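You operate a simulated robot arm through the tools that you are given. There is no shell and no other tool. Be economical: measure what you need, move in short steps, check, and stop when the job is done.

Carry out the task below with a simulated robot arm. There is one attempt and no reset: what you move stays moved.

## Task
Take the black wire holder on the fittings bench and put it away on the shelf under the steel bench. Then take the green wire holder on the fittings bench and put it away on the third shelf from the bottom of the grey rack. Then put the spacer with the largest size on its label from the steel bench on the shelf under the steel bench. Then stack the small box that says "ties" from the steel bench on top of the small box labelled "clips". Then put the shim with the smallest size on its label from the steel bench on the fittings bench. Then take the step gauge and leave it on the back of the splicing bench. Then shut the yellow cabinet door. The order counts. Set down upright: black wire holder, green wire holder, step gauge.

The check looks at the end state, three seconds after you hand in, the way a careful person would. Anything else that was tipped, shoved, dropped, spilled or broken makes it a failure.

## Robot
A 6-joint arm with a two-finger parallel gripper on a trunk, on a base that drives. Base frame: it is fixed to the floor where the robot stands at the start and does not move with it; the origin is under the middle of the robot, x ahead of it, y to its left, z up; the surface under the hand at the start is at about z = 860. Units: mm, rad, N and s.
Its first joint turns from -2.897 to 2.897 rad. Places, roughly: back of the splicing bench (15x160 cm) [620, 2180, 900]; black wire holder (3x2x8 cm) [700, 0, 900]; fittings bench [600, -500, 900]; green wire holder (3x2x8 cm) [300, -1200, 900]; shelf under the steel bench [-1200, -3000, 300]; shim [-1000, -2750, 1000]; small box [-750, -2500, 1000]; spacer [-500, -2250, 1000]; step gauge [250, 2000, 250]; third shelf of the grey rack [-1200, 3000, 1100]; yellow cabinet door [-2000, 2900, 300]. Payload 3.43 kg.
Tool frame: the origin (TCP) lies between the finger pads and is the grasp point; the fingertips stand 34 mm ahead of it; z points along the fingers, y is the line along which they close. The gripper opens to 128 mm. The fingers are 24 mm wide and 12 mm thick; the gripper's body (48 by 130 mm) begins 96 mm behind the TCP.
Orientation is told as [roll, pitch, yaw] about the base's x, y, z axes, in that order, counted from this pose: with the fingers straight down and closing along the base's y, the tool's x points along the base's -x, its y along +y and its z along -z.

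## Interface
- The arm moves only by the tool play_rows. Its argument "motion" is a list that holds one entry, the list of rows, each a list of 7 numbers: the shift along the tool's x, y, z in mm, then the turn, a rotation vector about the tool's x, y, z in rad, then the opening in per cent of the stroke, from 0 (shut) to 100 (fully open). In form: [[[x, y, z, rx, ry, rz, fingers], ...]]. A call has 1 to 8 rows; each row shifts and turns the commanded pose from where the row before left it, along the tool's axes as they then stand. Rows are played at 5 a second. More than 50 mm and 0.15 rad between two rows, or a gripper value outside its range, and nothing of the call is played. Where a pose cannot be reached the arm comes as near as it can. A force on the tool above 40 N (or 10 N above the force at the start of the call, whichever is more), or a blocked arm, ends the call early, and 0.2 s more pass. Each finger travels about 153 mm/s and halts on what it meets, pressing with about 21 N; the grip force reading is that of the motor and also rises with nothing between the fingers. The clock runs only during rows and for 0.2 s after the last one: add rows that do not move to give the fingers time. The reply holds the time, the measured pose of the TCP, the force on the tool along the base axes, the opening and the grip force, in the units named above and with some noise, with the torque about the TCP (base axes, N m) and any sound that the robot's microphone picked up.
- Cameras (640 x 400 px; columns grow to the right, rows downward): "scene" is now at [138.3, 147.1, 1229.2]; the picture's right is [-0.77, -0.64, 0.00], its down [-0.18, 0.21, -0.96] and it looks along [0.61, -0.74, -0.28] (base axes); focal length 214 px, centre (320, 200). "wrist" rides on the gripper at [76, -11, -160] in the tool frame; the picture's right is [0.15, 0.99, 0.00], its down [-0.88, 0.13, -0.46] and it looks along [-0.45, 0.07, 0.89] (tool axes); focal length 234 px, centre (320, 200). There is no depth. A picture from a camera that has moved, and an enlarged one, comes with that camera's place and axes in the base frame and with its lens.
- capture(camera): a new picture of that camera. No time passes.
- roll_base(legs): drives the robot by 1 to 6 legs, each [ahead, left, turn to the left] in mm, mm and rad, along the robot's own axes; the way and the turn of a leg run together, so that a leg with both is an arc; at most 1500 mm and 3.142 rad a leg. The arm and the cameras ride along, it lands a little off, and it stops where it bumps. It gives what a move gives.
- head_to(pan, tilt): turns the head with the scene camera to pan (to the left, within 2.496 rad either way) and tilt (down, from -0.506 to 1.204), counted from straight ahead of the robot. It gives what a move gives.
- zoom(camera, box): a new picture of the part [left, top, right, bottom] of that camera's present view, enlarged. No time passes.
- job_done(): hands the job in; it is judged then, once.

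Go step by step. Nothing tells you exact positions but the pictures and the camera data: compare them with the known pose of the tool, close in by small moves and look again before you grip or let go. The budget is 196 turns and 162 pictures, counting those below and the enlarged ones. Unless the task says otherwise, let go and move clear before handing in, and close with one line.

The tools are called as a command line: name --argument value ..., lists and objects as JSON in quotes. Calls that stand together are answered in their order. play_rows: Moves the arm, as the interface text tells. Its arguments: {"type":"object","properties":{"motion":{"type":"array"}},"required":["motion"]} The other tools are called the same way: roll_base (legs) drives the base; head_to (pan, tilt) turns the head that bears the scene camera; capture (camera) takes a picture; zoom (camera, box) takes an enlarged picture of a part of a camera's view; job_done () hands the job in.

At the start:

```text
time: 0.0
tcp_pos: [498.5, -467.0, 1087.8]
tool_rot: [0.0, 0.0, 0.0]
wrist_force: [0.2, 0.7, 0.7]
moment: [0.02, -0.03, -0.01]
opening: 127.9
grip_force: 0.1
robot x, y, heading: [4.3, -0.1, 0.0]
head pan, tilt: [-0.878, 0.281]
```

scene: 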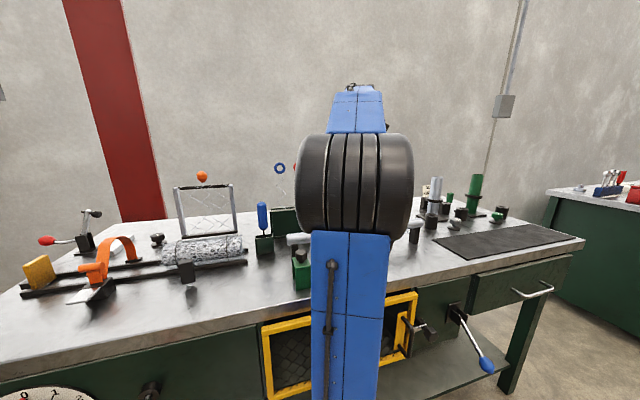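
wrist: 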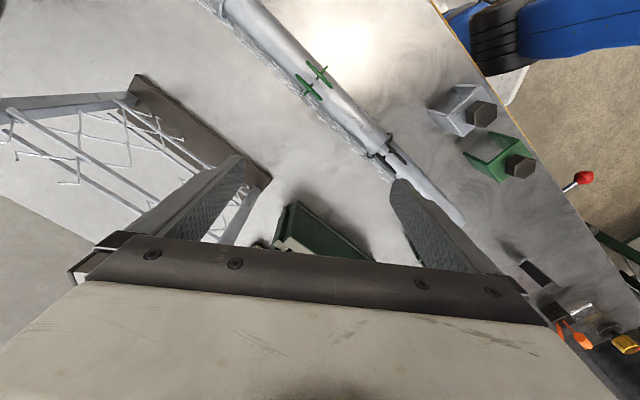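

I see a cluttered fittings bench with the arm in front of the camera. I'll look around to find the holders first.

head_to --pan -0.1 --tilt 0.5

capture --camera "scene"

head_to --pan -1.5 --tilt 0.4

capture --camera "scene"

```text
time: 1.1
tcp_pos: [497.5, -468.2, 1087.3]
tool_rot: [0.0, 0.001, -0.001]
wrist_force: [-0.2, 0.1, 0.5]
moment: [0.01, -0.01, -0.02]
opening: 128.0
grip_force: 0.1
robot x, y, heading: [2.1, -3.9, -0.002]
head pan, tilt: [-0.099, 0.499]
```

```text
159 pictures are left
camera scene: at [169.2, 209.9, 1209.1], right [-0.1, -0.99, 0.0], down [-0.48, 0.05, -0.88], along [0.87, -0.09, -0.48], focal length 214 px, centre (320, 200)
```

scene: 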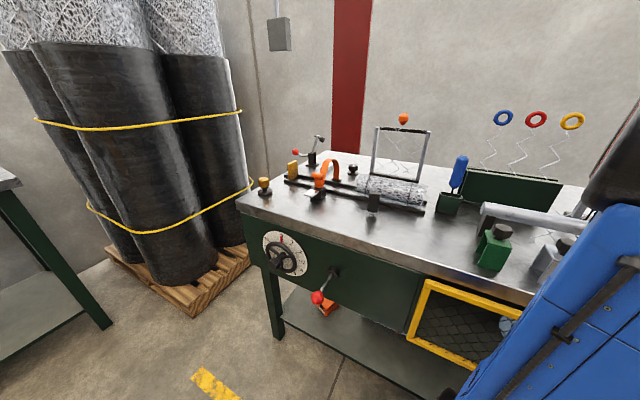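

```text
time: 2.6
tcp_pos: [497.4, -466.8, 1087.8]
tool_rot: [0.0, -0.001, 0.0]
wrist_force: [-0.2, -0.7, 0.8]
moment: [-0.02, 0.01, -0.01]
opening: 127.8
grip_force: 0.0
robot x, y, heading: [1.0, -0.9, -0.003]
head pan, tilt: [-1.499, 0.4]
```

```text
158 pictures are left
camera scene: at [85.4, 126.6, 1218.2], right [-1.0, -0.07, 0.0], down [-0.03, 0.39, -0.92], along [0.07, -0.92, -0.39], focal length 214 px, centre (320, 200)
```

scene: 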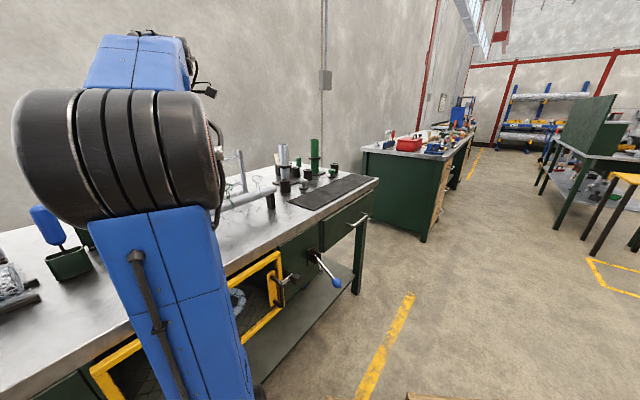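

The bench has many black and green items. I'll zoom in to find which are wire holders.

head_to --pan -0.3 --tilt 0.4

zoom --camera "scene" --box '[120, 100, 440, 300]'

head_to --pan -1.3 --tilt 0.3

zoom --camera "scene" --box '[240, 110, 480, 260]'

```text
time: 4.0
tcp_pos: [497.1, -467.0, 1087.7]
tool_rot: [0.001, 0.001, 0.0]
wrist_force: [0.1, -0.4, 0.0]
moment: [-0.02, -0.03, -0.02]
opening: 128.1
grip_force: 0.1
robot x, y, heading: [0.6, 3.2, -0.004]
head pan, tilt: [-0.3, 0.4]
```

```text
2.00 times, centred on (280, 200) of scene
camera zoom: at [167.2, 191.5, 1218.2], right [-0.3, -0.96, 0.0], down [-0.37, 0.12, -0.92], along [0.88, -0.27, -0.39], focal length 429 px, centre (400, 200)
```

zoom: 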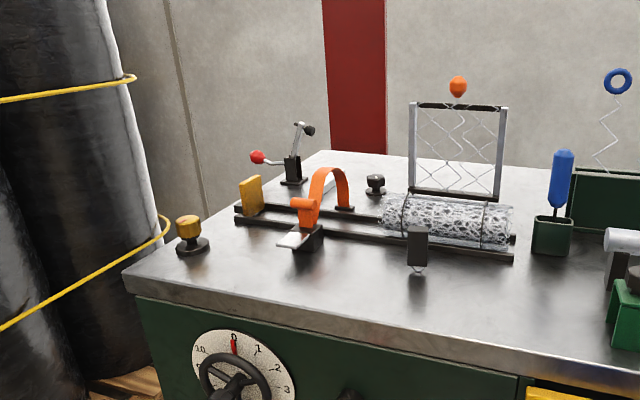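

```text
time: 5.3
tcp_pos: [498.2, -465.8, 1087.0]
tool_rot: [-0.001, 0.0, 0.001]
wrist_force: [0.6, 0.5, -0.2]
moment: [-0.01, 0.01, -0.01]
opening: 128.1
grip_force: 0.0
robot x, y, heading: [-0.9, -1.4, 0.004]
head pan, tilt: [-1.3, 0.3]
```

```text
2.67 times, centred on (360, 185) of scene
camera zoom: at [103.7, 129.0, 1227.4], right [-0.96, -0.27, 0.0], down [-0.08, 0.29, -0.96], along [0.26, -0.92, -0.3], focal length 572 px, centre (213, 240)
```

zoom: 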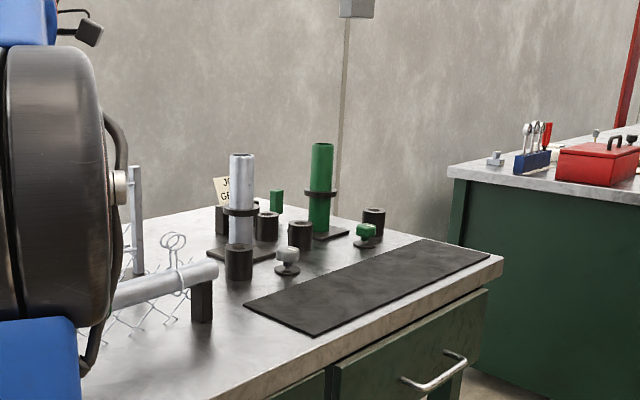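

The black wire holder appears at about (703, 0), and the green one at about (323, -1207). I'll bring the hand over for a look at the black one.

play_rows --motion '[[[0, 50, 0, 0, 0, 0, 100], [0, 50, 0, 0, 0, 0, 100], [0, 50, 0, 0, 0, 0, 100], [0, 50, 0, 0, 0, 0, 100], [0, 50, 0, 0, 0, 0, 100], [0, 50, 0, 0, 0, 0, 100], [-30, 40, 0, 0, 0, 0, 100], [-30, 40, 0, 0, 0, 0, 100]]]'

play_rows --motion '[[[-30, 40, 0, 0, 0, 0, 100], [-10, 40, 0, 0, 0, 0, 100], [0, 0, 0, 0, 0, 0, 100]]]'

capture --camera "wrist"

```text
time: 7.1
tcp_pos: [557.5, -86.2, 1089.9]
tool_rot: [0.0, -0.002, 0.0]
wrist_force: [-1.4, -0.3, 0.4]
moment: [0.0, -0.08, -0.03]
opening: 127.9
grip_force: 0.1
robot x, y, heading: [3.4, -1.0, 0.002]
head pan, tilt: [-1.3, 0.3]
```

```text
time: 7.9
tcp_pos: [598.1, -6.8, 1089.3]
tool_rot: [0.0, -0.001, -0.001]
wrist_force: [0.1, -0.3, -0.3]
moment: [0.0, -0.02, 0.03]
opening: 127.9
grip_force: 0.1
robot x, y, heading: [-1.1, -2.1, 0.002]
head pan, tilt: [-1.3, 0.3]
```

```text
155 pictures are left
camera wrist: at [522.4, -19.0, 1247.9], right [-0.15, 0.99, 0.0], down [0.88, 0.13, 0.46], along [0.45, 0.07, -0.89], focal length 234 px, centre (320, 200)
```

wrist: 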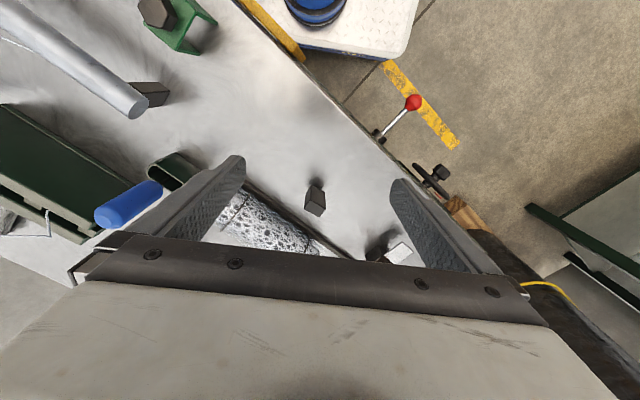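

zoom --camera "wrist" --box '[256, 160, 384, 240]'

```text
5.00 times, centred on (320, 200) of wrist
camera zoom: at [522.4, -19.0, 1247.9], right [-0.15, 0.99, 0.0], down [0.88, 0.13, 0.46], along [0.45, 0.07, -0.89], focal length 1171 px, centre (320, 200)
```

zoom: 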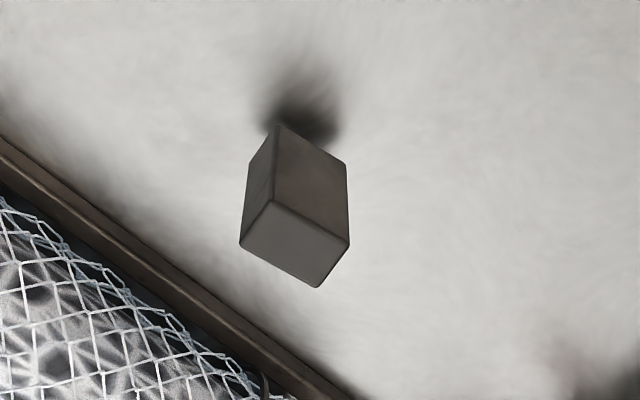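

The holder's top is at about (694, 0), with its long side along 67°. Before choosing the grip tilt I'll look at the steel bench.

head_to --pan -1.95 --tilt 0.2

capture --camera "scene"

zoom --camera "scene" --box '[220, 120, 460, 270]'

head_to --pan 2.3 --tilt 0.3

capture --camera "scene"

head_to --pan 1.4 --tilt 0.4

capture --camera "scene"

```text
time: 8.9
tcp_pos: [598.5, -7.7, 1089.2]
tool_rot: [0.002, 0.001, 0.0]
wrist_force: [-0.2, 0.2, -0.3]
moment: [-0.03, 0.04, -0.01]
opening: 128.1
grip_force: 0.0
robot x, y, heading: [-0.8, 3.4, 0.001]
head pan, tilt: [-1.95, 0.201]
```

```text
153 pictures are left
camera scene: at [44.3, 132.4, 1236.7], right [-0.93, 0.37, 0.0], down [0.07, 0.19, -0.98], along [-0.36, -0.91, -0.2], focal length 214 px, centre (320, 200)
```

scene: 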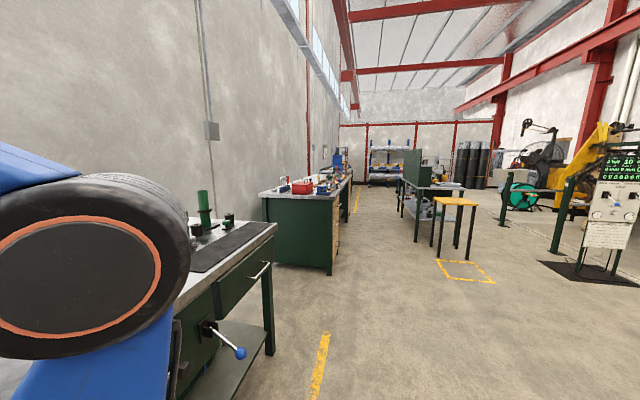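

```text
2.67 times, centred on (340, 195) of scene
camera zoom: at [44.3, 132.4, 1236.7], right [-0.93, 0.37, 0.0], down [0.07, 0.19, -0.98], along [-0.36, -0.91, -0.2], focal length 572 px, centre (267, 213)
```

zoom: 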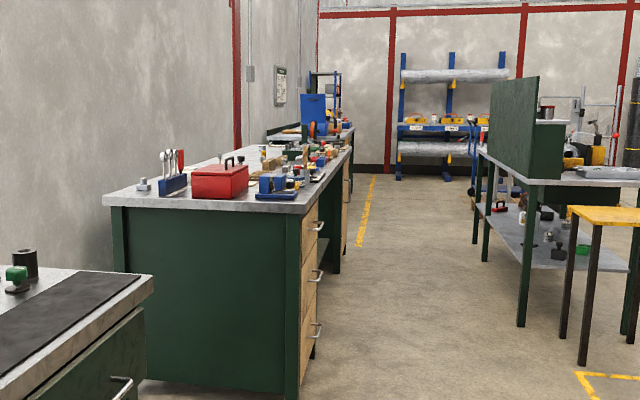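

```text
time: 12.4
tcp_pos: [597.6, -8.2, 1089.5]
tool_rot: [-0.001, 0.0, 0.002]
wrist_force: [-0.7, 0.5, 0.0]
moment: [0.0, -0.03, -0.01]
opening: 128.2
grip_force: 0.0
robot x, y, heading: [2.5, 1.4, 0.004]
head pan, tilt: [2.3, 0.3]
```

```text
151 pictures are left
camera scene: at [16.5, 288.7, 1227.5], right [0.75, 0.67, 0.0], down [0.2, -0.22, -0.96], along [-0.64, 0.71, -0.3], focal length 214 px, centre (320, 200)
```

scene: 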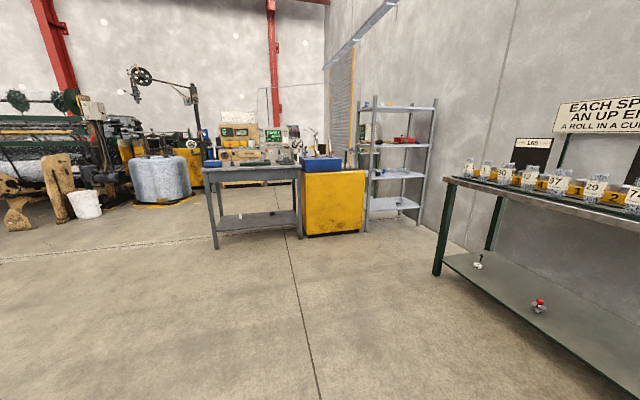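

```text
time: 13.6
tcp_pos: [599.2, -8.4, 1089.6]
tool_rot: [-0.001, 0.001, 0.0]
wrist_force: [0.2, 0.9, -0.4]
moment: [0.0, -0.01, -0.01]
opening: 128.3
grip_force: 0.0
robot x, y, heading: [4.7, -0.9, 0.001]
head pan, tilt: [1.4, 0.4]
```

```text
150 pictures are left
camera scene: at [94.4, 310.3, 1218.2], right [0.99, -0.17, 0.0], down [-0.07, -0.38, -0.92], along [0.16, 0.91, -0.39], focal length 214 px, centre (320, 200)
```

scene: 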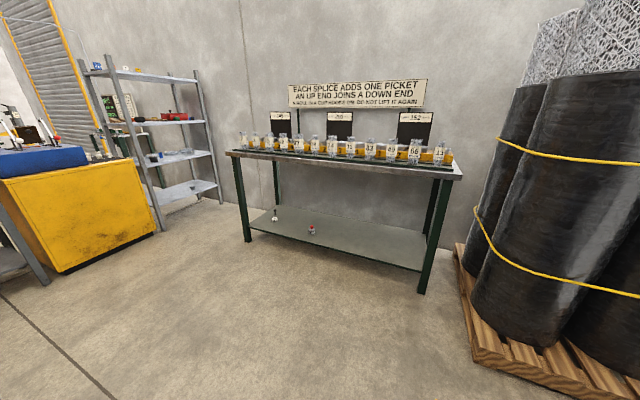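

The steel bench is far off with drawers, so I'll see its shelf later; a tilted grip will suit a shelf. I'll yaw and tilt the tool now.

play_rows --motion '[[[0, 0, 0, 0, 0, 0.134, 100], [0, 0, 0, 0, 0, 0.134, 100], [0, 0, 0, 0, 0, 0.134, 100], [0, 0, 0, 0, -0.15, 0, 100], [0, 0, 0, 0, -0.15, 0, 100], [0, 0, 0, 0, -0.15, 0, 100], [0, 0, 0, 0, -0.15, 0, 100], [0, 0, 0, 0, -0.15, 0, 60]]]'

play_rows --motion '[[[0, 0, 0, 0, -0.15, 0, 60], [30, 15, 27, 0, 0, 0, 60], [30, 15, 27, 0, 0, 0, 60], [31, 14, 27, 0, 0, 0, 60], [0, 0, 0, 0, 0, 0, 60]]]'

capture --camera "wrist"

head_to --pan -0.3 --tilt 0.5

capture --camera "scene"

```text
time: 15.4
tcp_pos: [597.7, -7.5, 1085.9]
tool_rot: [-0.001, -0.75, -0.402]
wrist_force: [-0.1, 0.7, 0.0]
moment: [0.0, 0.0, 0.01]
opening: 76.9
grip_force: 0.1
robot x, y, heading: [-4.0, -4.0, 0.002]
head pan, tilt: [1.4, 0.4]
```

```text
time: 16.6
tcp_pos: [621.9, 30.6, 965.6]
tool_rot: [-0.001, -0.9, -0.404]
wrist_force: [1.2, -0.9, -0.1]
moment: [-0.01, -0.01, 0.0]
opening: 77.1
grip_force: 0.0
robot x, y, heading: [-2.4, 0.0, 0.002]
head pan, tilt: [1.4, 0.4]
```

```text
149 pictures are left
camera wrist: at [458.8, 88.2, 1004.8], right [0.3, 0.95, -0.11], down [0.23, 0.04, 0.97], along [0.93, -0.32, -0.2], focal length 234 px, centre (320, 200)
```

wrist: 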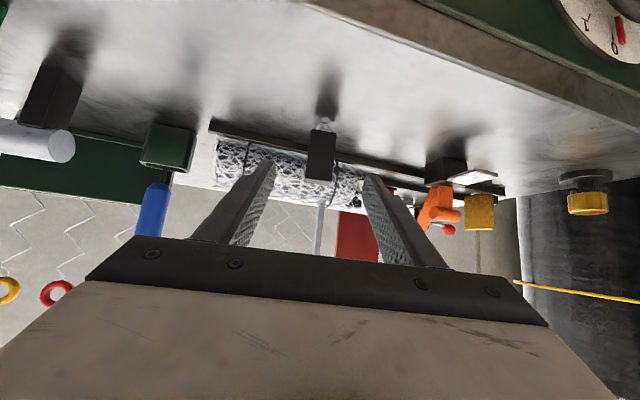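

```text
time: 18.3
tcp_pos: [622.2, 31.9, 965.0]
tool_rot: [0.001, -0.901, -0.401]
wrist_force: [0.4, 0.0, 0.2]
moment: [-0.01, -0.02, -0.03]
opening: 76.9
grip_force: 0.0
robot x, y, heading: [-1.0, 1.5, -0.002]
head pan, tilt: [-0.3, 0.499]
```

```text
148 pictures are left
camera scene: at [165.6, 192.2, 1209.0], right [-0.3, -0.96, 0.0], down [-0.46, 0.14, -0.88], along [0.84, -0.26, -0.48], focal length 214 px, centre (320, 200)
```

scene: 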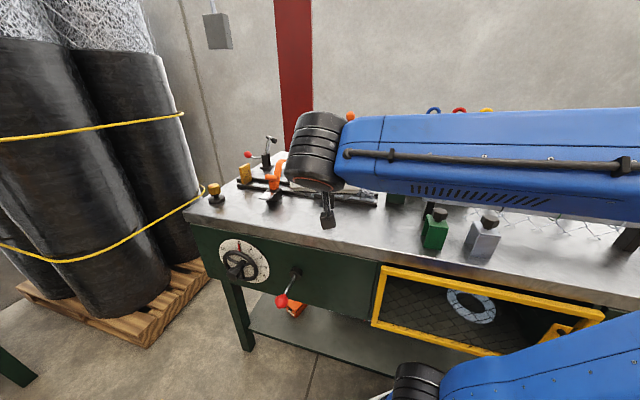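

The holder is centred between the fingers. I advance 100 mm along the tool and grip.

play_rows --motion '[[[0, 0, 34, 0, 0, 0, 60], [0, 0, 33, 0, 0, 0, 60], [0, 0, 33, 0, 0, 0, 60], [0, 0, 0, 0, 0, 0, 60]]]'

capture --camera "wrist"

```text
time: 19.3
tcp_pos: [695.6, -1.8, 904.0]
tool_rot: [0.0, -0.899, -0.403]
wrist_force: [-0.2, 0.1, 0.2]
moment: [0.01, -0.02, -0.01]
opening: 76.9
grip_force: 0.2
robot x, y, heading: [2.8, 1.1, -0.002]
head pan, tilt: [-0.3, 0.499]
```

```text
147 pictures are left
camera wrist: at [532.3, 54.6, 942.4], right [0.3, 0.95, -0.12], down [0.23, 0.05, 0.97], along [0.93, -0.32, -0.2], focal length 234 px, centre (320, 200)
```

wrist: 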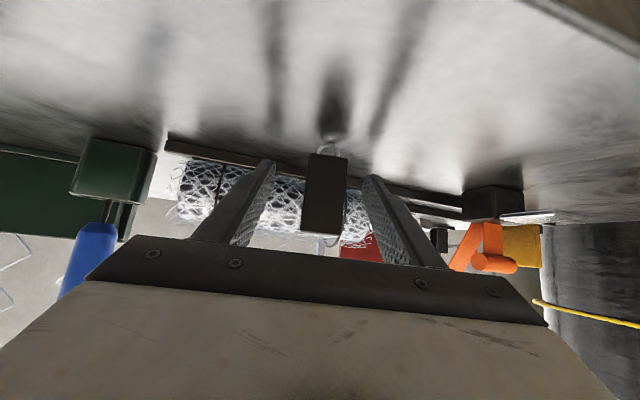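

zoom --camera "wrist" --box '[240, 100, 400, 250]'

```text
2.67 times, centred on (320, 175) of wrist
camera zoom: at [532.3, 54.6, 942.4], right [0.3, 0.95, -0.12], down [0.23, 0.05, 0.97], along [0.93, -0.32, -0.2], focal length 624 px, centre (320, 267)
```

zoom: 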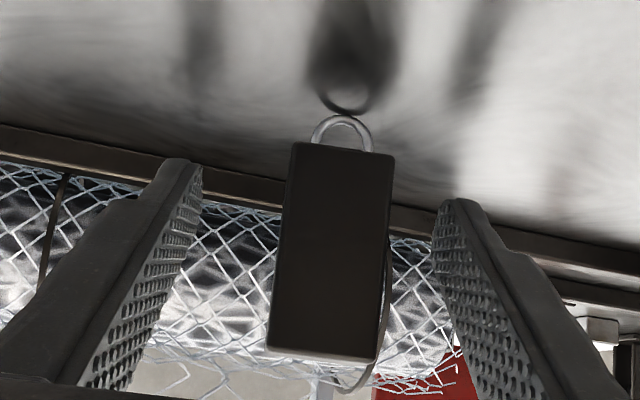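

head_to --pan 0.0 --tilt 0.5

zoom --camera "scene" --box '[350, 160, 446, 220]'

```text
time: 20.1
tcp_pos: [695.0, -1.8, 904.1]
tool_rot: [0.0, -0.898, -0.402]
wrist_force: [0.4, -0.7, -0.1]
moment: [0.0, 0.0, 0.01]
opening: 76.8
grip_force: 0.1
robot x, y, heading: [-4.0, -1.8, 0.004]
head pan, tilt: [0.0, 0.499]
```

```text
6.67 times, centred on (398, 190) of scene
camera zoom: at [169.7, 219.0, 1209.0], right [0.0, -1.0, 0.0], down [-0.48, 0.0, -0.88], along [0.88, 0.0, -0.48], focal length 1430 px, centre (-200, 267)
```

zoom: 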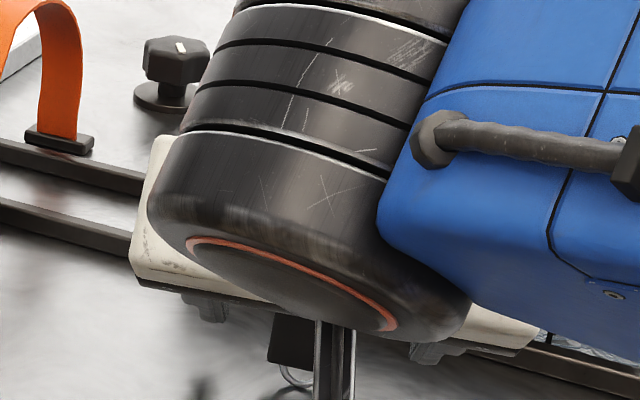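

The block stands on a small wire loop; I'll keep its attitude exactly. I'm closing the fingers.

play_rows --motion '[[[0, 0, 0, 0, 0, 0, 40], [0, 0, 0, 0, 0, 0, 20], [0, 0, 0, 0, 0, 0, 10], [0, 0, 0, 0, 0, 0, 10]]]'

zoom --camera "wrist" --box '[240, 100, 400, 250]'

```text
time: 21.1
tcp_pos: [694.4, -1.4, 903.6]
tool_rot: [0.001, -0.898, -0.401]
wrist_force: [0.5, 0.8, 1.9]
moment: [-0.02, -0.01, 0.0]
opening: 29.3
grip_force: 20.9
robot x, y, heading: [-1.3, 3.0, -0.004]
head pan, tilt: [0.0, 0.499]
```

```text
2.67 times, centred on (320, 175) of wrist
camera zoom: at [532.1, 54.8, 942.7], right [0.3, 0.95, -0.11], down [0.23, 0.05, 0.97], along [0.93, -0.32, -0.2], focal length 624 px, centre (320, 267)
```

zoom: 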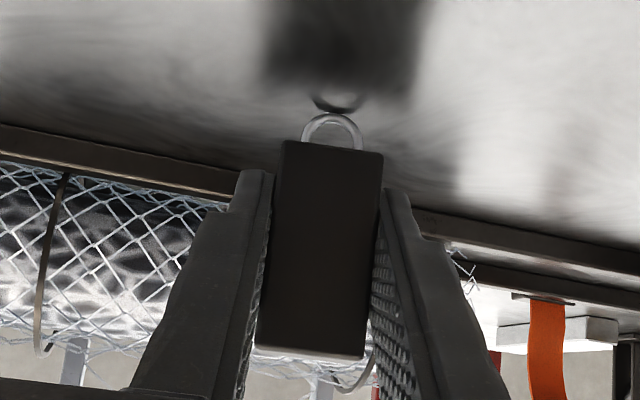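

Gripped at 29 mm. I lift, retract, and look.

play_rows --motion '[[[-31, 0, -25, 0, 0, 0, 10], [-31, 0, -25, 0, 0, 0, 10], [-31, 0, -25, 0, 0, 0, 10], [26, -18, -32, 0, 0, 0, 10], [26, -18, -32, 0, 0, 0, 10], [26, -18, -32, 0, 0, 0, 10], [26, -18, -32, 0, 0, 0, 10], [0, 0, 0, 0, 0, 0, 10]]]'

capture --camera "wrist"

```text
time: 22.9
tcp_pos: [514.5, -1.4, 1020.9]
tool_rot: [0.001, -0.899, -0.403]
wrist_force: [0.0, -0.2, -1.4]
moment: [-0.02, -0.01, -0.01]
opening: 29.4
grip_force: 20.8
robot x, y, heading: [-2.3, 0.2, -0.0]
head pan, tilt: [0.0, 0.499]
```

```text
143 pictures are left
camera wrist: at [350.8, 54.6, 1059.3], right [0.3, 0.95, -0.11], down [0.23, 0.05, 0.97], along [0.93, -0.32, -0.2], focal length 234 px, centre (320, 200)
```

wrist: 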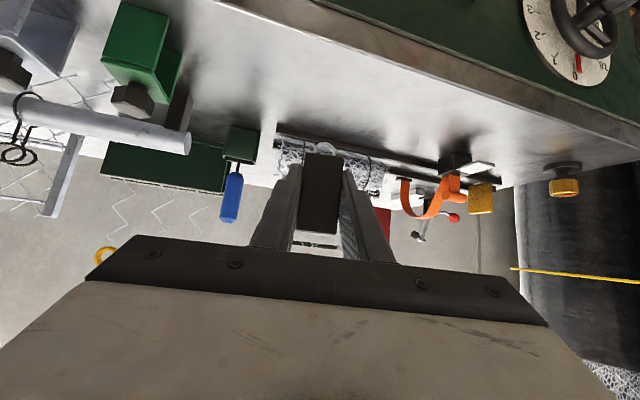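

The holder is held well. Now I back away, turn and drive toward the steel bench.

roll_base --legs '[[-500, 0, 0], [0, 0, -2.095], [1100, 0, 0]]'

head_to --pan 0.3 --tilt 0.35

capture --camera "scene"

```text
time: 36.0
tcp_pos: [-1255.7, -1433.7, 1019.2]
tool_rot: [0.0, -0.899, -2.452]
wrist_force: [-0.4, -0.8, -1.5]
moment: [0.02, -0.01, -0.02]
opening: 29.1
grip_force: 20.8
robot x, y, heading: [-1016.6, -973.8, -2.052]
head pan, tilt: [0.0, 0.499]
```

```text
time: 36.9
tcp_pos: [-1255.5, -1433.3, 1020.7]
tool_rot: [-0.001, -0.898, -2.453]
wrist_force: [0.7, 0.0, -0.8]
moment: [0.06, 0.02, -0.05]
opening: 29.1
grip_force: 20.6
robot x, y, heading: [-1013.9, -977.1, -2.049]
head pan, tilt: [0.3, 0.351]
```

```text
142 pictures are left
camera scene: at [-875.9, -1243.7, 1222.7], right [-0.98, 0.18, 0.0], down [0.06, 0.34, -0.94], along [-0.17, -0.92, -0.34], focal length 214 px, centre (320, 200)
```

scene: 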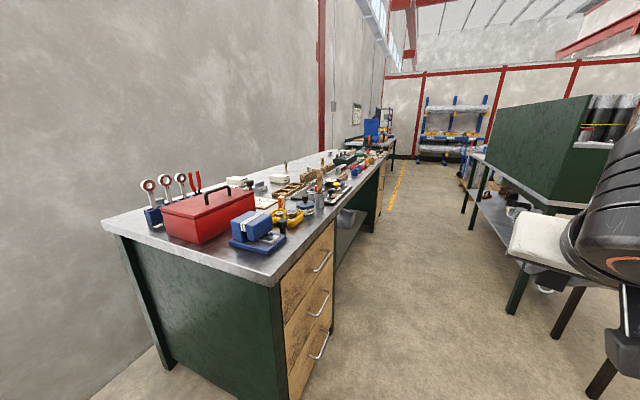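

The aisle between the benches is about 1 m wide. I'm aligned with it and drive along parallel to the steel bench, then look left.

roll_base --legs '[[0, 0, -0.1], [1100, 0, 0]]'

head_to --pan 1.3 --tilt 0.5

capture --camera "scene"

```text
time: 42.9
tcp_pos: [-1884.7, -2309.1, 1022.2]
tool_rot: [0.0, -0.899, -2.55]
wrist_force: [-0.5, 0.0, -0.7]
moment: [0.03, 0.03, -0.01]
opening: 29.5
grip_force: 20.4
robot x, y, heading: [-1600.1, -1879.1, -2.147]
head pan, tilt: [0.3, 0.351]
```

```text
time: 44.2
tcp_pos: [-1884.7, -2310.0, 1020.5]
tool_rot: [0.0, -0.899, -2.548]
wrist_force: [0.3, 0.2, -0.3]
moment: [0.0, 0.02, 0.02]
opening: 29.4
grip_force: 20.8
robot x, y, heading: [-1599.8, -1882.2, -2.152]
head pan, tilt: [1.3, 0.499]
```

```text
141 pictures are left
camera scene: at [-1403.3, -2135.8, 1209.1], right [-0.75, -0.66, 0.0], down [-0.32, 0.36, -0.88], along [0.58, -0.66, -0.48], focal length 214 px, centre (320, 200)
```

scene: 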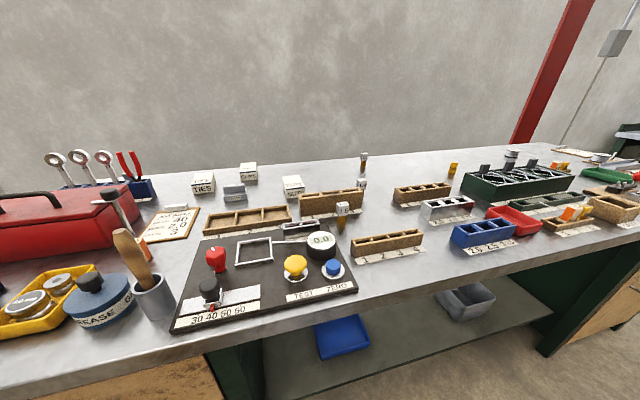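

I now see the bench top with labelled items and the shelf with two trays below. I'll zoom in on labels while here.

zoom --camera "scene" --box '[160, 140, 400, 290]'

zoom --camera "scene" --box '[340, 140, 600, 260]'

head_to --pan 1.5 --tilt 0.9

capture --camera "scene"

```text
2.67 times, centred on (280, 215) of scene
camera zoom: at [-1403.3, -2135.8, 1209.1], right [-0.75, -0.66, 0.0], down [-0.32, 0.36, -0.88], along [0.58, -0.66, -0.48], focal length 572 px, centre (427, 160)
```

zoom: 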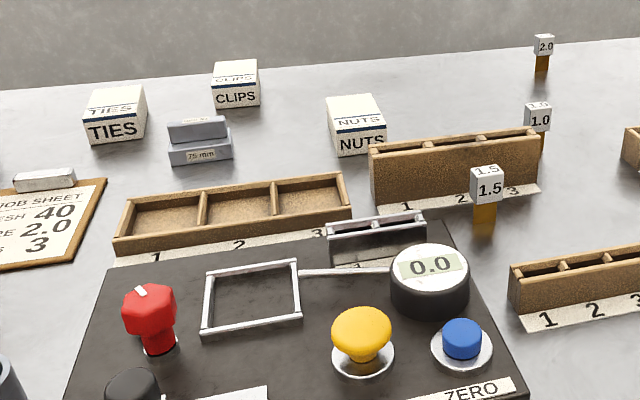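

```text
2.46 times, centred on (470, 200) of scene
camera zoom: at [-1403.3, -2135.8, 1209.1], right [-0.75, -0.66, 0.0], down [-0.32, 0.36, -0.88], along [0.58, -0.66, -0.48], focal length 528 px, centre (-49, 200)
```

zoom: 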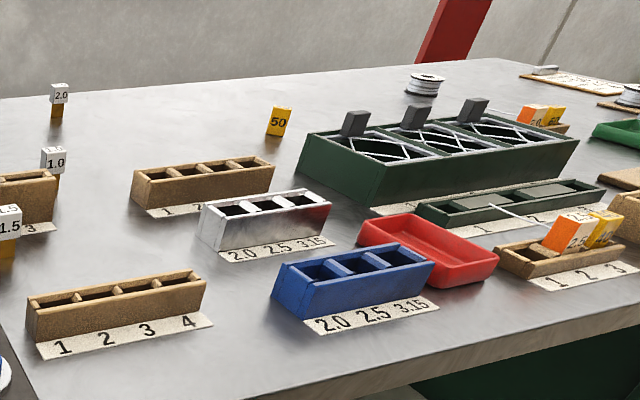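

```text
time: 45.0
tcp_pos: [-1885.5, -2308.3, 1020.6]
tool_rot: [0.0, -0.899, -2.549]
wrist_force: [0.5, 0.4, -0.8]
moment: [0.0, -0.02, -0.04]
opening: 29.3
grip_force: 21.1
robot x, y, heading: [-1603.6, -1880.7, -2.148]
head pan, tilt: [1.499, 0.901]
```

```text
138 pictures are left
camera scene: at [-1403.3, -2113.2, 1175.3], right [-0.6, -0.8, 0.0], down [-0.62, 0.47, -0.62], along [0.5, -0.38, -0.78], focal length 214 px, centre (320, 200)
```

scene: 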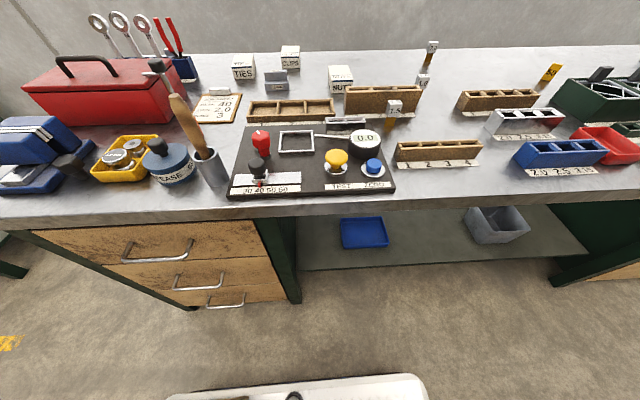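

zoom --camera "scene" --box '[190, 40, 350, 140]'

head_to --pan 1.75 --tilt 0.45

zoom --camera "scene" --box '[160, 110, 400, 260]'

zoom --camera "scene" --box '[400, 110, 640, 260]'

```text
4.00 times, centred on (270, 90) of scene
camera zoom: at [-1403.3, -2113.2, 1175.3], right [-0.6, -0.8, 0.0], down [-0.62, 0.47, -0.62], along [0.5, -0.38, -0.78], focal length 858 px, centre (520, 640)
```

zoom: 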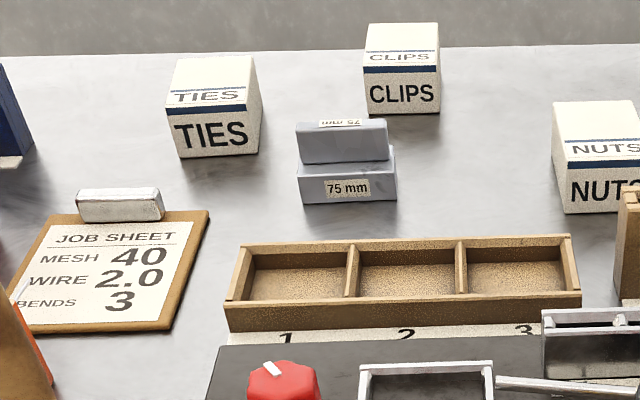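

```text
time: 45.9
tcp_pos: [-1884.5, -2309.5, 1021.1]
tool_rot: [0.001, -0.899, -2.55]
wrist_force: [-0.4, -0.8, -1.6]
moment: [-0.03, 0.0, 0.0]
opening: 29.6
grip_force: 21.2
robot x, y, heading: [-1598.2, -1880.3, -2.145]
head pan, tilt: [1.751, 0.45]
```

```text
2.67 times, centred on (280, 185) of scene
camera zoom: at [-1378.7, -2103.1, 1213.5], right [-0.39, -0.92, 0.0], down [-0.4, 0.17, -0.9], along [0.83, -0.35, -0.44], focal length 572 px, centre (427, 240)
```

zoom: 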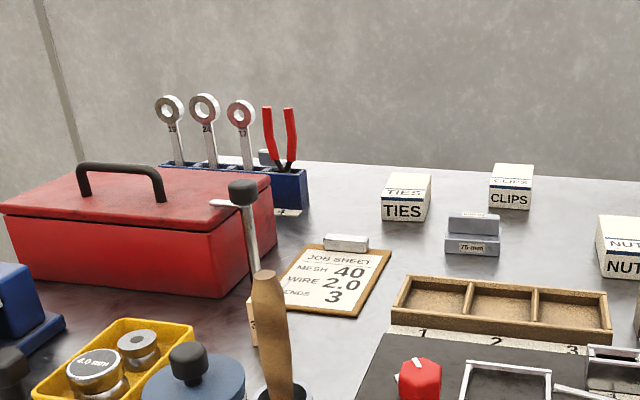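

```text
2.67 times, centred on (520, 185) of scene
camera zoom: at [-1378.7, -2103.1, 1213.5], right [-0.39, -0.92, 0.0], down [-0.4, 0.17, -0.9], along [0.83, -0.35, -0.44], focal length 572 px, centre (-213, 240)
```

zoom: 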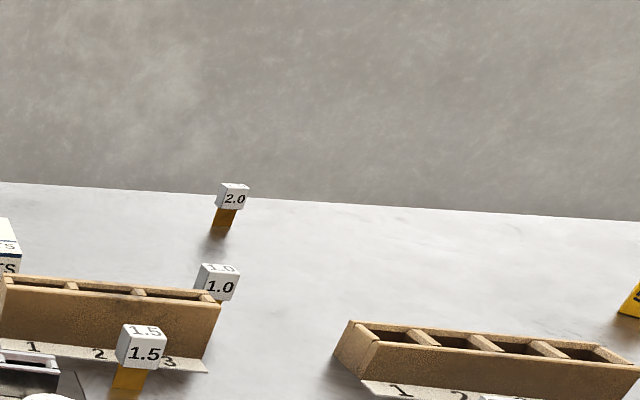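

Shims are 1.0/1.5/2.0 (smallest 1.0); spacers include a 75 mm and another behind the wrench rack that I'll check later. Shelf is free between the blue and grey trays; I move abreast and lower the arm in the aisle.

roll_base --legs '[[230, 0, 0]]'

play_rows --motion '[[[-26.4, 18, 33.3, 0, 0, 0, 10], [-26.4, 18, 33.3, 0, 0, 0, 10], [-26.4, 18, 33.3, 0, 0, 0, 10], [-26.4, 18, 33.3, 0, 0, 0, 10], [38.4, 0, 30.5, 0, 0, 0, 10], [38.4, 0, 30.5, 0, 0, 0, 10], [38.4, 0, 30.5, 0, 0, 0, 10], [38.4, 0, 30.5, 0, 0, 0, 10]]]'

play_rows --motion '[[[38.4, 0, 30.5, 0, 0, 0, 10], [38.4, 0, 30.5, 0, 0, 0, 10], [38.4, 0, 30.5, 0, 0, 0, 10], [38.4, 0, 30.5, 0, 0, 0, 10], [38.4, 0, 30.5, 0, 0, 0, 10], [38.4, 0, 30.5, 0, 0, 0, 10], [38.4, 0, 30.5, 0, 0, 0, 10], [38.4, 0, 30.5, 0, 0, 0, 10]]]'

play_rows --motion '[[[0, 0, 0, -0.117, 0, -0.093, 10], [0, 0, 0, -0.117, 0, -0.093, 10], [0, 0, 0, -0.117, 0, -0.093, 10], [0, 0, 0, -0.117, 0, -0.093, 10], [0, 0, 0, -0.117, 0, -0.093, 10], [0, 0, 0, -0.117, 0, -0.093, 10], [0, 0, 0, -0.117, 0, -0.093, 10], [0, 0, 0, 0, 0, 0, 10]]]'

capture --camera "wrist"

head_to --pan 0.8 --tilt 0.7

capture --camera "scene"

```text
time: 47.7
tcp_pos: [-2009.0, -2502.7, 1020.2]
tool_rot: [0.0, -0.9, -2.548]
wrist_force: [-0.1, -0.3, -0.7]
moment: [-0.02, 0.02, 0.01]
opening: 29.5
grip_force: 20.7
robot x, y, heading: [-1730.3, -2070.4, -2.146]
head pan, tilt: [1.751, 0.45]
```

```text
time: 49.5
tcp_pos: [-2110.4, -2660.2, 824.9]
tool_rot: [0.001, -0.899, -2.547]
wrist_force: [0.4, 0.0, -1.0]
moment: [0.01, 0.01, 0.02]
opening: 29.4
grip_force: 20.9
robot x, y, heading: [-1726.1, -2075.7, -2.148]
head pan, tilt: [1.751, 0.45]
```

```text
time: 51.3
tcp_pos: [-2116.1, -2765.2, 485.8]
tool_rot: [0.0, -0.898, -2.549]
wrist_force: [0.6, 0.0, -0.3]
moment: [0.01, -0.03, -0.06]
opening: 29.3
grip_force: 20.8
out of reach, approached as far as the arm can: row 3, 4, 5, 6, 7, 8
robot x, y, heading: [-1731.8, -2066.3, -2.145]
head pan, tilt: [1.751, 0.45]
```

```text
time: 53.1
tcp_pos: [-2115.1, -2816.7, 507.0]
tool_rot: [-0.054, -0.89, -1.962]
wrist_force: [-0.4, -0.6, -0.9]
moment: [0.01, 0.0, -0.01]
opening: 29.2
grip_force: 20.8
out of reach, approached as far as the arm can: row 1, 2, 3, 4, 5, 6, 7
robot x, y, heading: [-1729.3, -2071.8, -2.143]
head pan, tilt: [1.751, 0.45]
```

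```text
134 pictures are left
camera wrist: at [-2051.8, -2657.1, 547.4], right [0.93, -0.33, -0.15], down [0.07, -0.25, 0.97], along [-0.36, -0.91, -0.21], focal length 234 px, centre (320, 200)
```

wrist: 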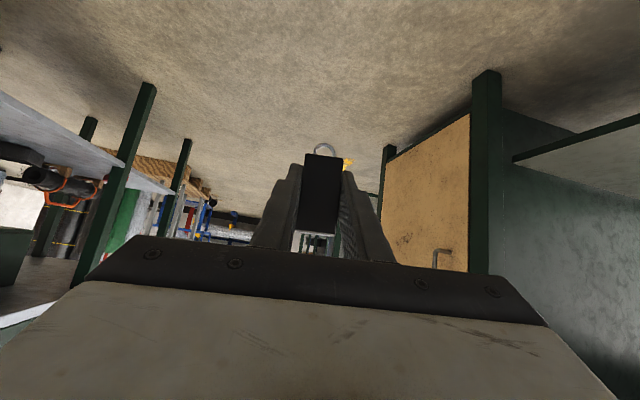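

```text
time: 54.3
tcp_pos: [-2114.5, -2816.4, 506.9]
tool_rot: [-0.052, -0.893, -1.963]
wrist_force: [0.2, 0.3, -0.8]
moment: [0.0, 0.01, -0.01]
opening: 29.2
grip_force: 21.0
robot x, y, heading: [-1727.4, -2073.1, -2.142]
head pan, tilt: [0.799, 0.7]
```

```text
133 pictures are left
camera scene: at [-1569.0, -2342.4, 1191.3], right [-0.97, -0.22, 0.0], down [-0.14, 0.63, -0.77], along [0.17, -0.75, -0.64], focal length 214 px, centre (320, 200)
```

scene: 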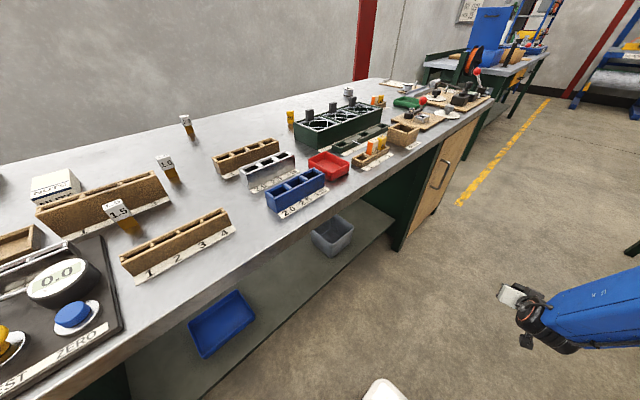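

The arm hit a limit at low z. I'll look at its posture.

head_to --pan -0.2 --tilt 0.8

capture --camera "scene"

```text
time: 55.6
tcp_pos: [-2115.4, -2816.7, 507.5]
tool_rot: [-0.054, -0.891, -1.963]
wrist_force: [0.9, -0.5, -0.3]
moment: [0.0, -0.01, -0.02]
opening: 29.3
grip_force: 20.9
robot x, y, heading: [-1727.8, -2075.2, -2.145]
head pan, tilt: [-0.201, 0.799]
```

```text
132 pictures are left
camera scene: at [-1644.4, -2317.2, 1183.1], right [-0.71, 0.7, 0.0], down [0.5, 0.51, -0.7], along [-0.49, -0.5, -0.72], focal length 214 px, centre (320, 200)
```

scene: 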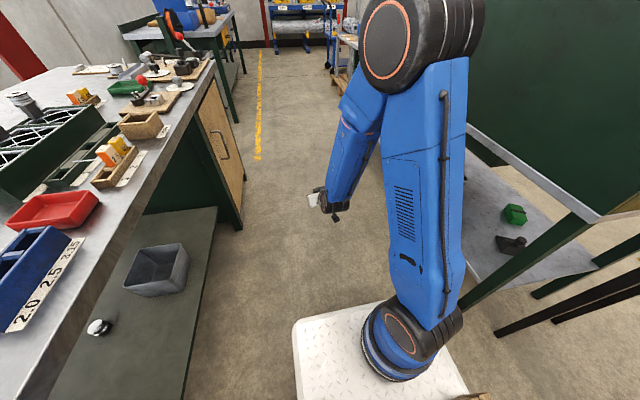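

The arm folds too much when low and close; farther out is reachable. I'll nudge outward and upward to settle the command.

play_rows --motion '[[[-38, -22.5, 8, 0, 0, 0, 10], [-38, -22.5, 8, 0, 0, 0, 10], [-38, -22.5, 8, 0, 0, 0, 10], [-38, -22.5, 8, 0, 0, 0, 10], [0, 0, 0, 0, 0, 0, 10]]]'

```text
time: 56.8
tcp_pos: [-2215.2, -2904.2, 621.1]
tool_rot: [-0.066, -0.887, -1.963]
wrist_force: [-0.3, -1.1, -1.0]
moment: [0.01, 0.0, -0.01]
opening: 29.4
grip_force: 21.0
out of reach, approached as far as the arm can: row 1, 2, 3, 4
robot x, y, heading: [-1730.8, -2071.1, -2.149]
head pan, tilt: [-0.201, 0.799]
```

play_rows --motion '[[[17.4, 40.9, -21.8, 0, 0, 0, 10], [17.4, 40.9, -21.8, 0, 0, 0, 10], [17.4, 40.9, -21.8, 0, 0, 0, 10], [17.4, 40.9, -21.8, 0, 0, 0, 10], [17.4, 40.9, -21.8, 0, 0, 0, 10], [0, 0, 0, 0, 0, 0, 10]]]'

```text
time: 58.2
tcp_pos: [-1968.0, -2862.8, 615.6]
tool_rot: [-0.055, -0.891, -1.963]
wrist_force: [-0.3, 0.2, 0.5]
moment: [0.0, -0.03, 0.01]
opening: 29.4
grip_force: 20.9
robot x, y, heading: [-1726.3, -2070.6, -2.144]
head pan, tilt: [-0.201, 0.799]
```

play_rows --motion '[[[0, 0, 0, -0.055, 0, 0, 10], [0, 0, 0, -0.117, 0, -0.093, 10], [0, 0, 0, -0.117, 0, -0.093, 10], [0, 0, 0, 0, 0, 0, 10]]]'

```text
time: 59.2
tcp_pos: [-1968.8, -2864.3, 615.4]
tool_rot: [0.004, -0.892, -1.716]
wrist_force: [-0.3, 0.5, -0.1]
moment: [0.02, -0.02, 0.01]
opening: 29.2
grip_force: 21.1
out of reach, approached as far as the arm can: row 3
robot x, y, heading: [-1729.8, -2070.1, -2.151]
head pan, tilt: [-0.201, 0.799]
```

play_rows --motion '[[[20.4, 43.9, 1.9, 0, 0, 0, 10], [20.4, 43.9, 1.9, 0, 0, 0, 10], [20.4, 43.9, 1.9, 0, 0, 0, 10], [20.4, 43.9, 1.9, 0, 0, 0, 10], [20.4, 43.9, 1.9, 0, 0, 0, 10], [20.4, 43.9, 1.9, 0, 0, 0, 10], [20.4, 43.9, 1.9, 0, 0, 0, 10], [0, 0, 0, 0, 0, 0, 10]]]'

play_rows --motion '[[[0, 0, 0, -0.117, 0, -0.093, 10], [0, 0, 0, -0.117, 0, -0.093, 10], [0, 0, 0, -0.117, 0, -0.093, 10], [0, 0, 0, 0, 0, 0, 10]]]'

head_to --pan 0.5 --tilt 0.8

capture --camera "scene"

capture --camera "wrist"

```text
time: 61.0
tcp_pos: [-1655.2, -2829.7, 496.8]
tool_rot: [0.002, -0.891, -1.714]
wrist_force: [0.7, 0.7, -0.3]
moment: [-0.03, -0.01, 0.0]
opening: 29.4
grip_force: 21.4
robot x, y, heading: [-1729.7, -2073.0, -2.149]
head pan, tilt: [-0.201, 0.799]
```

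```text
time: 62.0
tcp_pos: [-1650.3, -2829.1, 501.7]
tool_rot: [-0.012, -0.891, -1.258]
wrist_force: [0.7, 0.6, -1.2]
moment: [-0.05, 0.0, 0.01]
opening: 29.4
grip_force: 20.9
out of reach, approached as far as the arm can: row 3
robot x, y, heading: [-1728.5, -2070.9, -2.144]
head pan, tilt: [-0.201, 0.799]
```

```text
time: 63.0
tcp_pos: [-1649.1, -2829.7, 501.1]
tool_rot: [-0.011, -0.89, -1.262]
wrist_force: [-0.1, -0.3, -0.7]
moment: [0.0, 0.0, 0.01]
opening: 29.5
grip_force: 20.8
robot x, y, heading: [-1724.4, -2073.5, -2.149]
head pan, tilt: [0.499, 0.799]
```

```text
131 pictures are left
camera scene: at [-1594.1, -2340.1, 1183.1], right [-1.0, 0.08, 0.0], down [0.06, 0.71, -0.7], along [-0.05, -0.69, -0.72], focal length 214 px, centre (320, 200)
```

scene: 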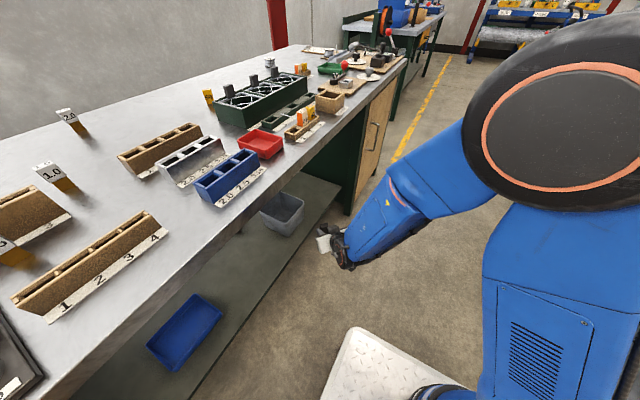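

```text
130 pictures are left
camera wrist: at [-1711.6, -2668.9, 541.4], right [0.92, 0.38, -0.12], down [0.19, -0.15, 0.97], along [0.35, -0.91, -0.21], focal length 234 px, centre (320, 200)
```

wrist: 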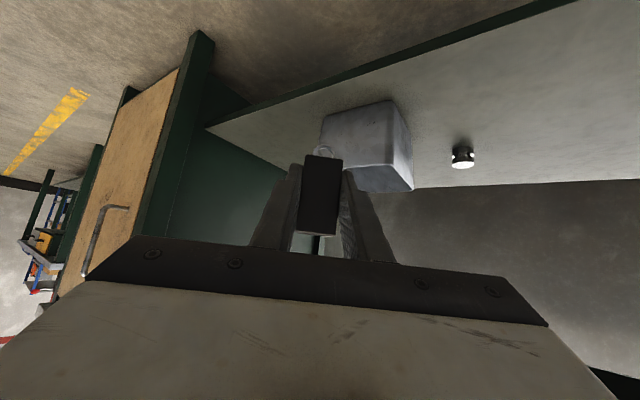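

I see the shelf (z≈230) with free space between trays. I move in over the target spot, staying above.

play_rows --motion '[[[6.9, 38, 21.4, 0, 0, 0, 10], [6.9, 38, 21.4, 0, 0, 0, 10], [6.9, 38, 21.4, 0, 0, 0, 10], [6.9, 38, 21.4, 0, 0, 0, 10], [6.9, 38, 21.4, 0, 0, 0, 10], [6.9, 38, 21.4, 0, 0, 0, 10], [6.9, 38, 21.4, 0, 0, 0, 10], [6.9, 38, 21.4, 0, 0, 0, 10]]]'

capture --camera "wrist"

capture --camera "scene"

```text
time: 64.8
tcp_pos: [-1330.8, -2829.6, 352.7]
tool_rot: [0.007, -0.894, -1.271]
wrist_force: [-0.6, -0.4, -0.8]
moment: [0.05, 0.04, 0.0]
opening: 29.7
grip_force: 21.1
robot x, y, heading: [-1727.5, -2074.6, -2.144]
head pan, tilt: [0.499, 0.799]
```

```text
129 pictures are left
camera wrist: at [-1393.2, -2669.7, 392.2], right [0.92, 0.38, -0.11], down [0.18, -0.15, 0.97], along [0.36, -0.91, -0.21], focal length 234 px, centre (320, 200)
```

wrist: 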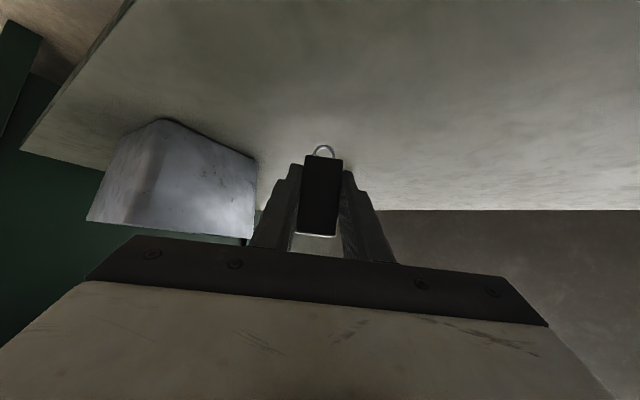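

```text
128 pictures are left
camera scene: at [-1594.3, -2340.2, 1183.0], right [-1.0, 0.08, 0.0], down [0.05, 0.71, -0.7], along [-0.05, -0.69, -0.72], focal length 214 px, centre (320, 200)
```

scene: 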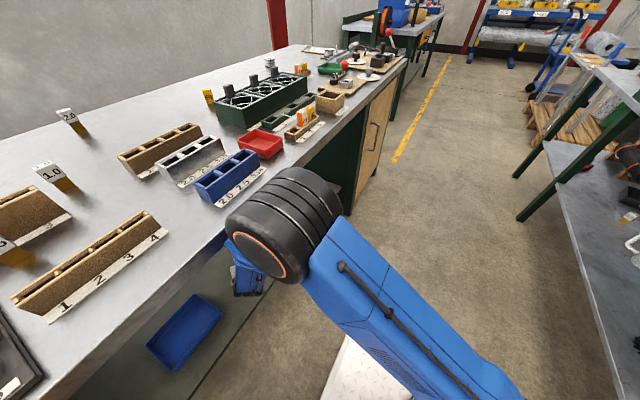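

zoom --camera "scene" --box '[190, 130, 350, 310]'

head_to --pan 1.1 --tilt 0.9

capture --camera "scene"

```text
2.22 times, centred on (270, 220) of scene
camera zoom: at [-1594.3, -2340.2, 1183.0], right [-1.0, 0.08, 0.0], down [0.05, 0.71, -0.7], along [-0.05, -0.69, -0.72], focal length 477 px, centre (431, 156)
```

zoom: 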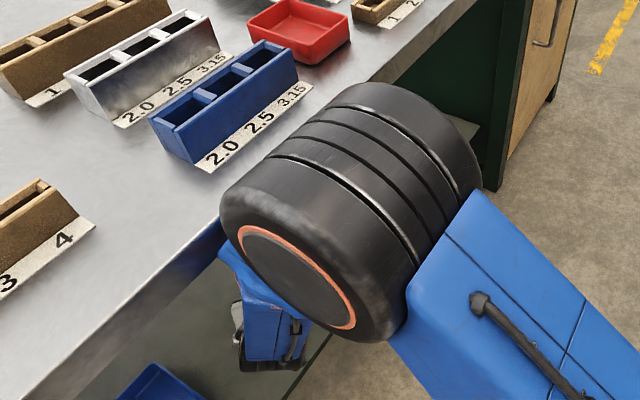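

```text
time: 65.8
tcp_pos: [-1329.3, -2828.7, 352.1]
tool_rot: [0.008, -0.893, -1.271]
wrist_force: [0.8, -0.4, -0.6]
moment: [-0.03, 0.04, -0.01]
opening: 29.2
grip_force: 21.0
robot x, y, heading: [-1724.0, -2072.9, -2.15]
head pan, tilt: [1.1, 0.901]
```

```text
126 pictures are left
camera scene: at [-1550.0, -2325.0, 1175.1], right [-0.87, -0.5, 0.0], down [-0.39, 0.68, -0.62], along [0.31, -0.54, -0.78], focal length 214 px, centre (320, 200)
```

scene: 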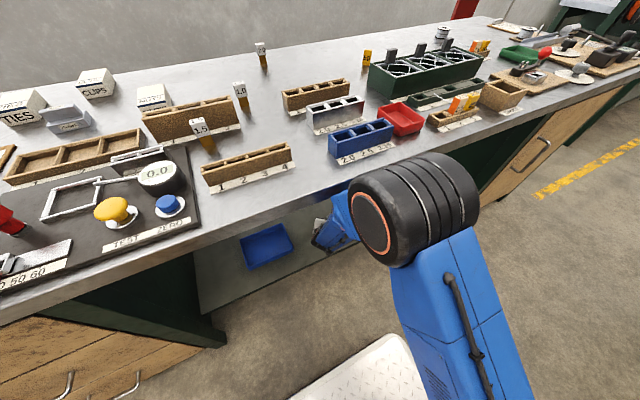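

Elbow sits about 150 mm outside the bench edge and clear. I lower stepwise.

play_rows --motion '[[[19.5, 0, 15.5, 0, 0, 0, 10], [19.5, 0, 15.5, 0, 0, 0, 10], [0, 0, 0, 0, 0, 0, 10]]]'

zoom --camera "wrist" --box '[240, 80, 400, 240]'

```text
time: 66.6
tcp_pos: [-1329.3, -2830.1, 303.3]
tool_rot: [0.006, -0.893, -1.27]
wrist_force: [0.4, -0.7, -0.4]
moment: [-0.02, 0.0, 0.0]
opening: 29.5
grip_force: 21.3
robot x, y, heading: [-1726.7, -2071.0, -2.143]
head pan, tilt: [1.1, 0.901]
```

```text
2.50 times, centred on (320, 160) of wrist
camera zoom: at [-1391.8, -2669.9, 342.8], right [0.92, 0.39, -0.11], down [0.18, -0.15, 0.97], along [0.36, -0.91, -0.21], focal length 585 px, centre (320, 300)
```

zoom: 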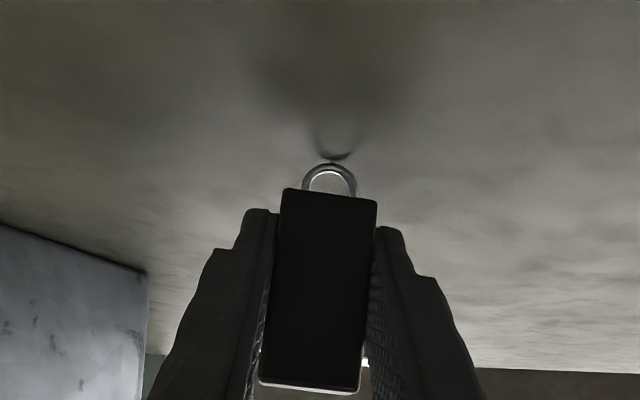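

play_rows --motion '[[[2.3, 0, 1.9, 0, -0.006, 0, 10], [0, 0, 0, 0, 0, 0, 10], [0, 0, 0, 0, 0, 0, 10]]]'

```text
time: 67.4
tcp_pos: [-1326.3, -2831.2, 303.2]
tool_rot: [0.01, -0.901, -1.271]
wrist_force: [2.2, -2.3, 17.4]
moment: [-0.24, -0.02, -0.01]
opening: 29.6
grip_force: 21.2
robot x, y, heading: [-1728.9, -2074.1, -2.148]
head pan, tilt: [1.1, 0.901]
```

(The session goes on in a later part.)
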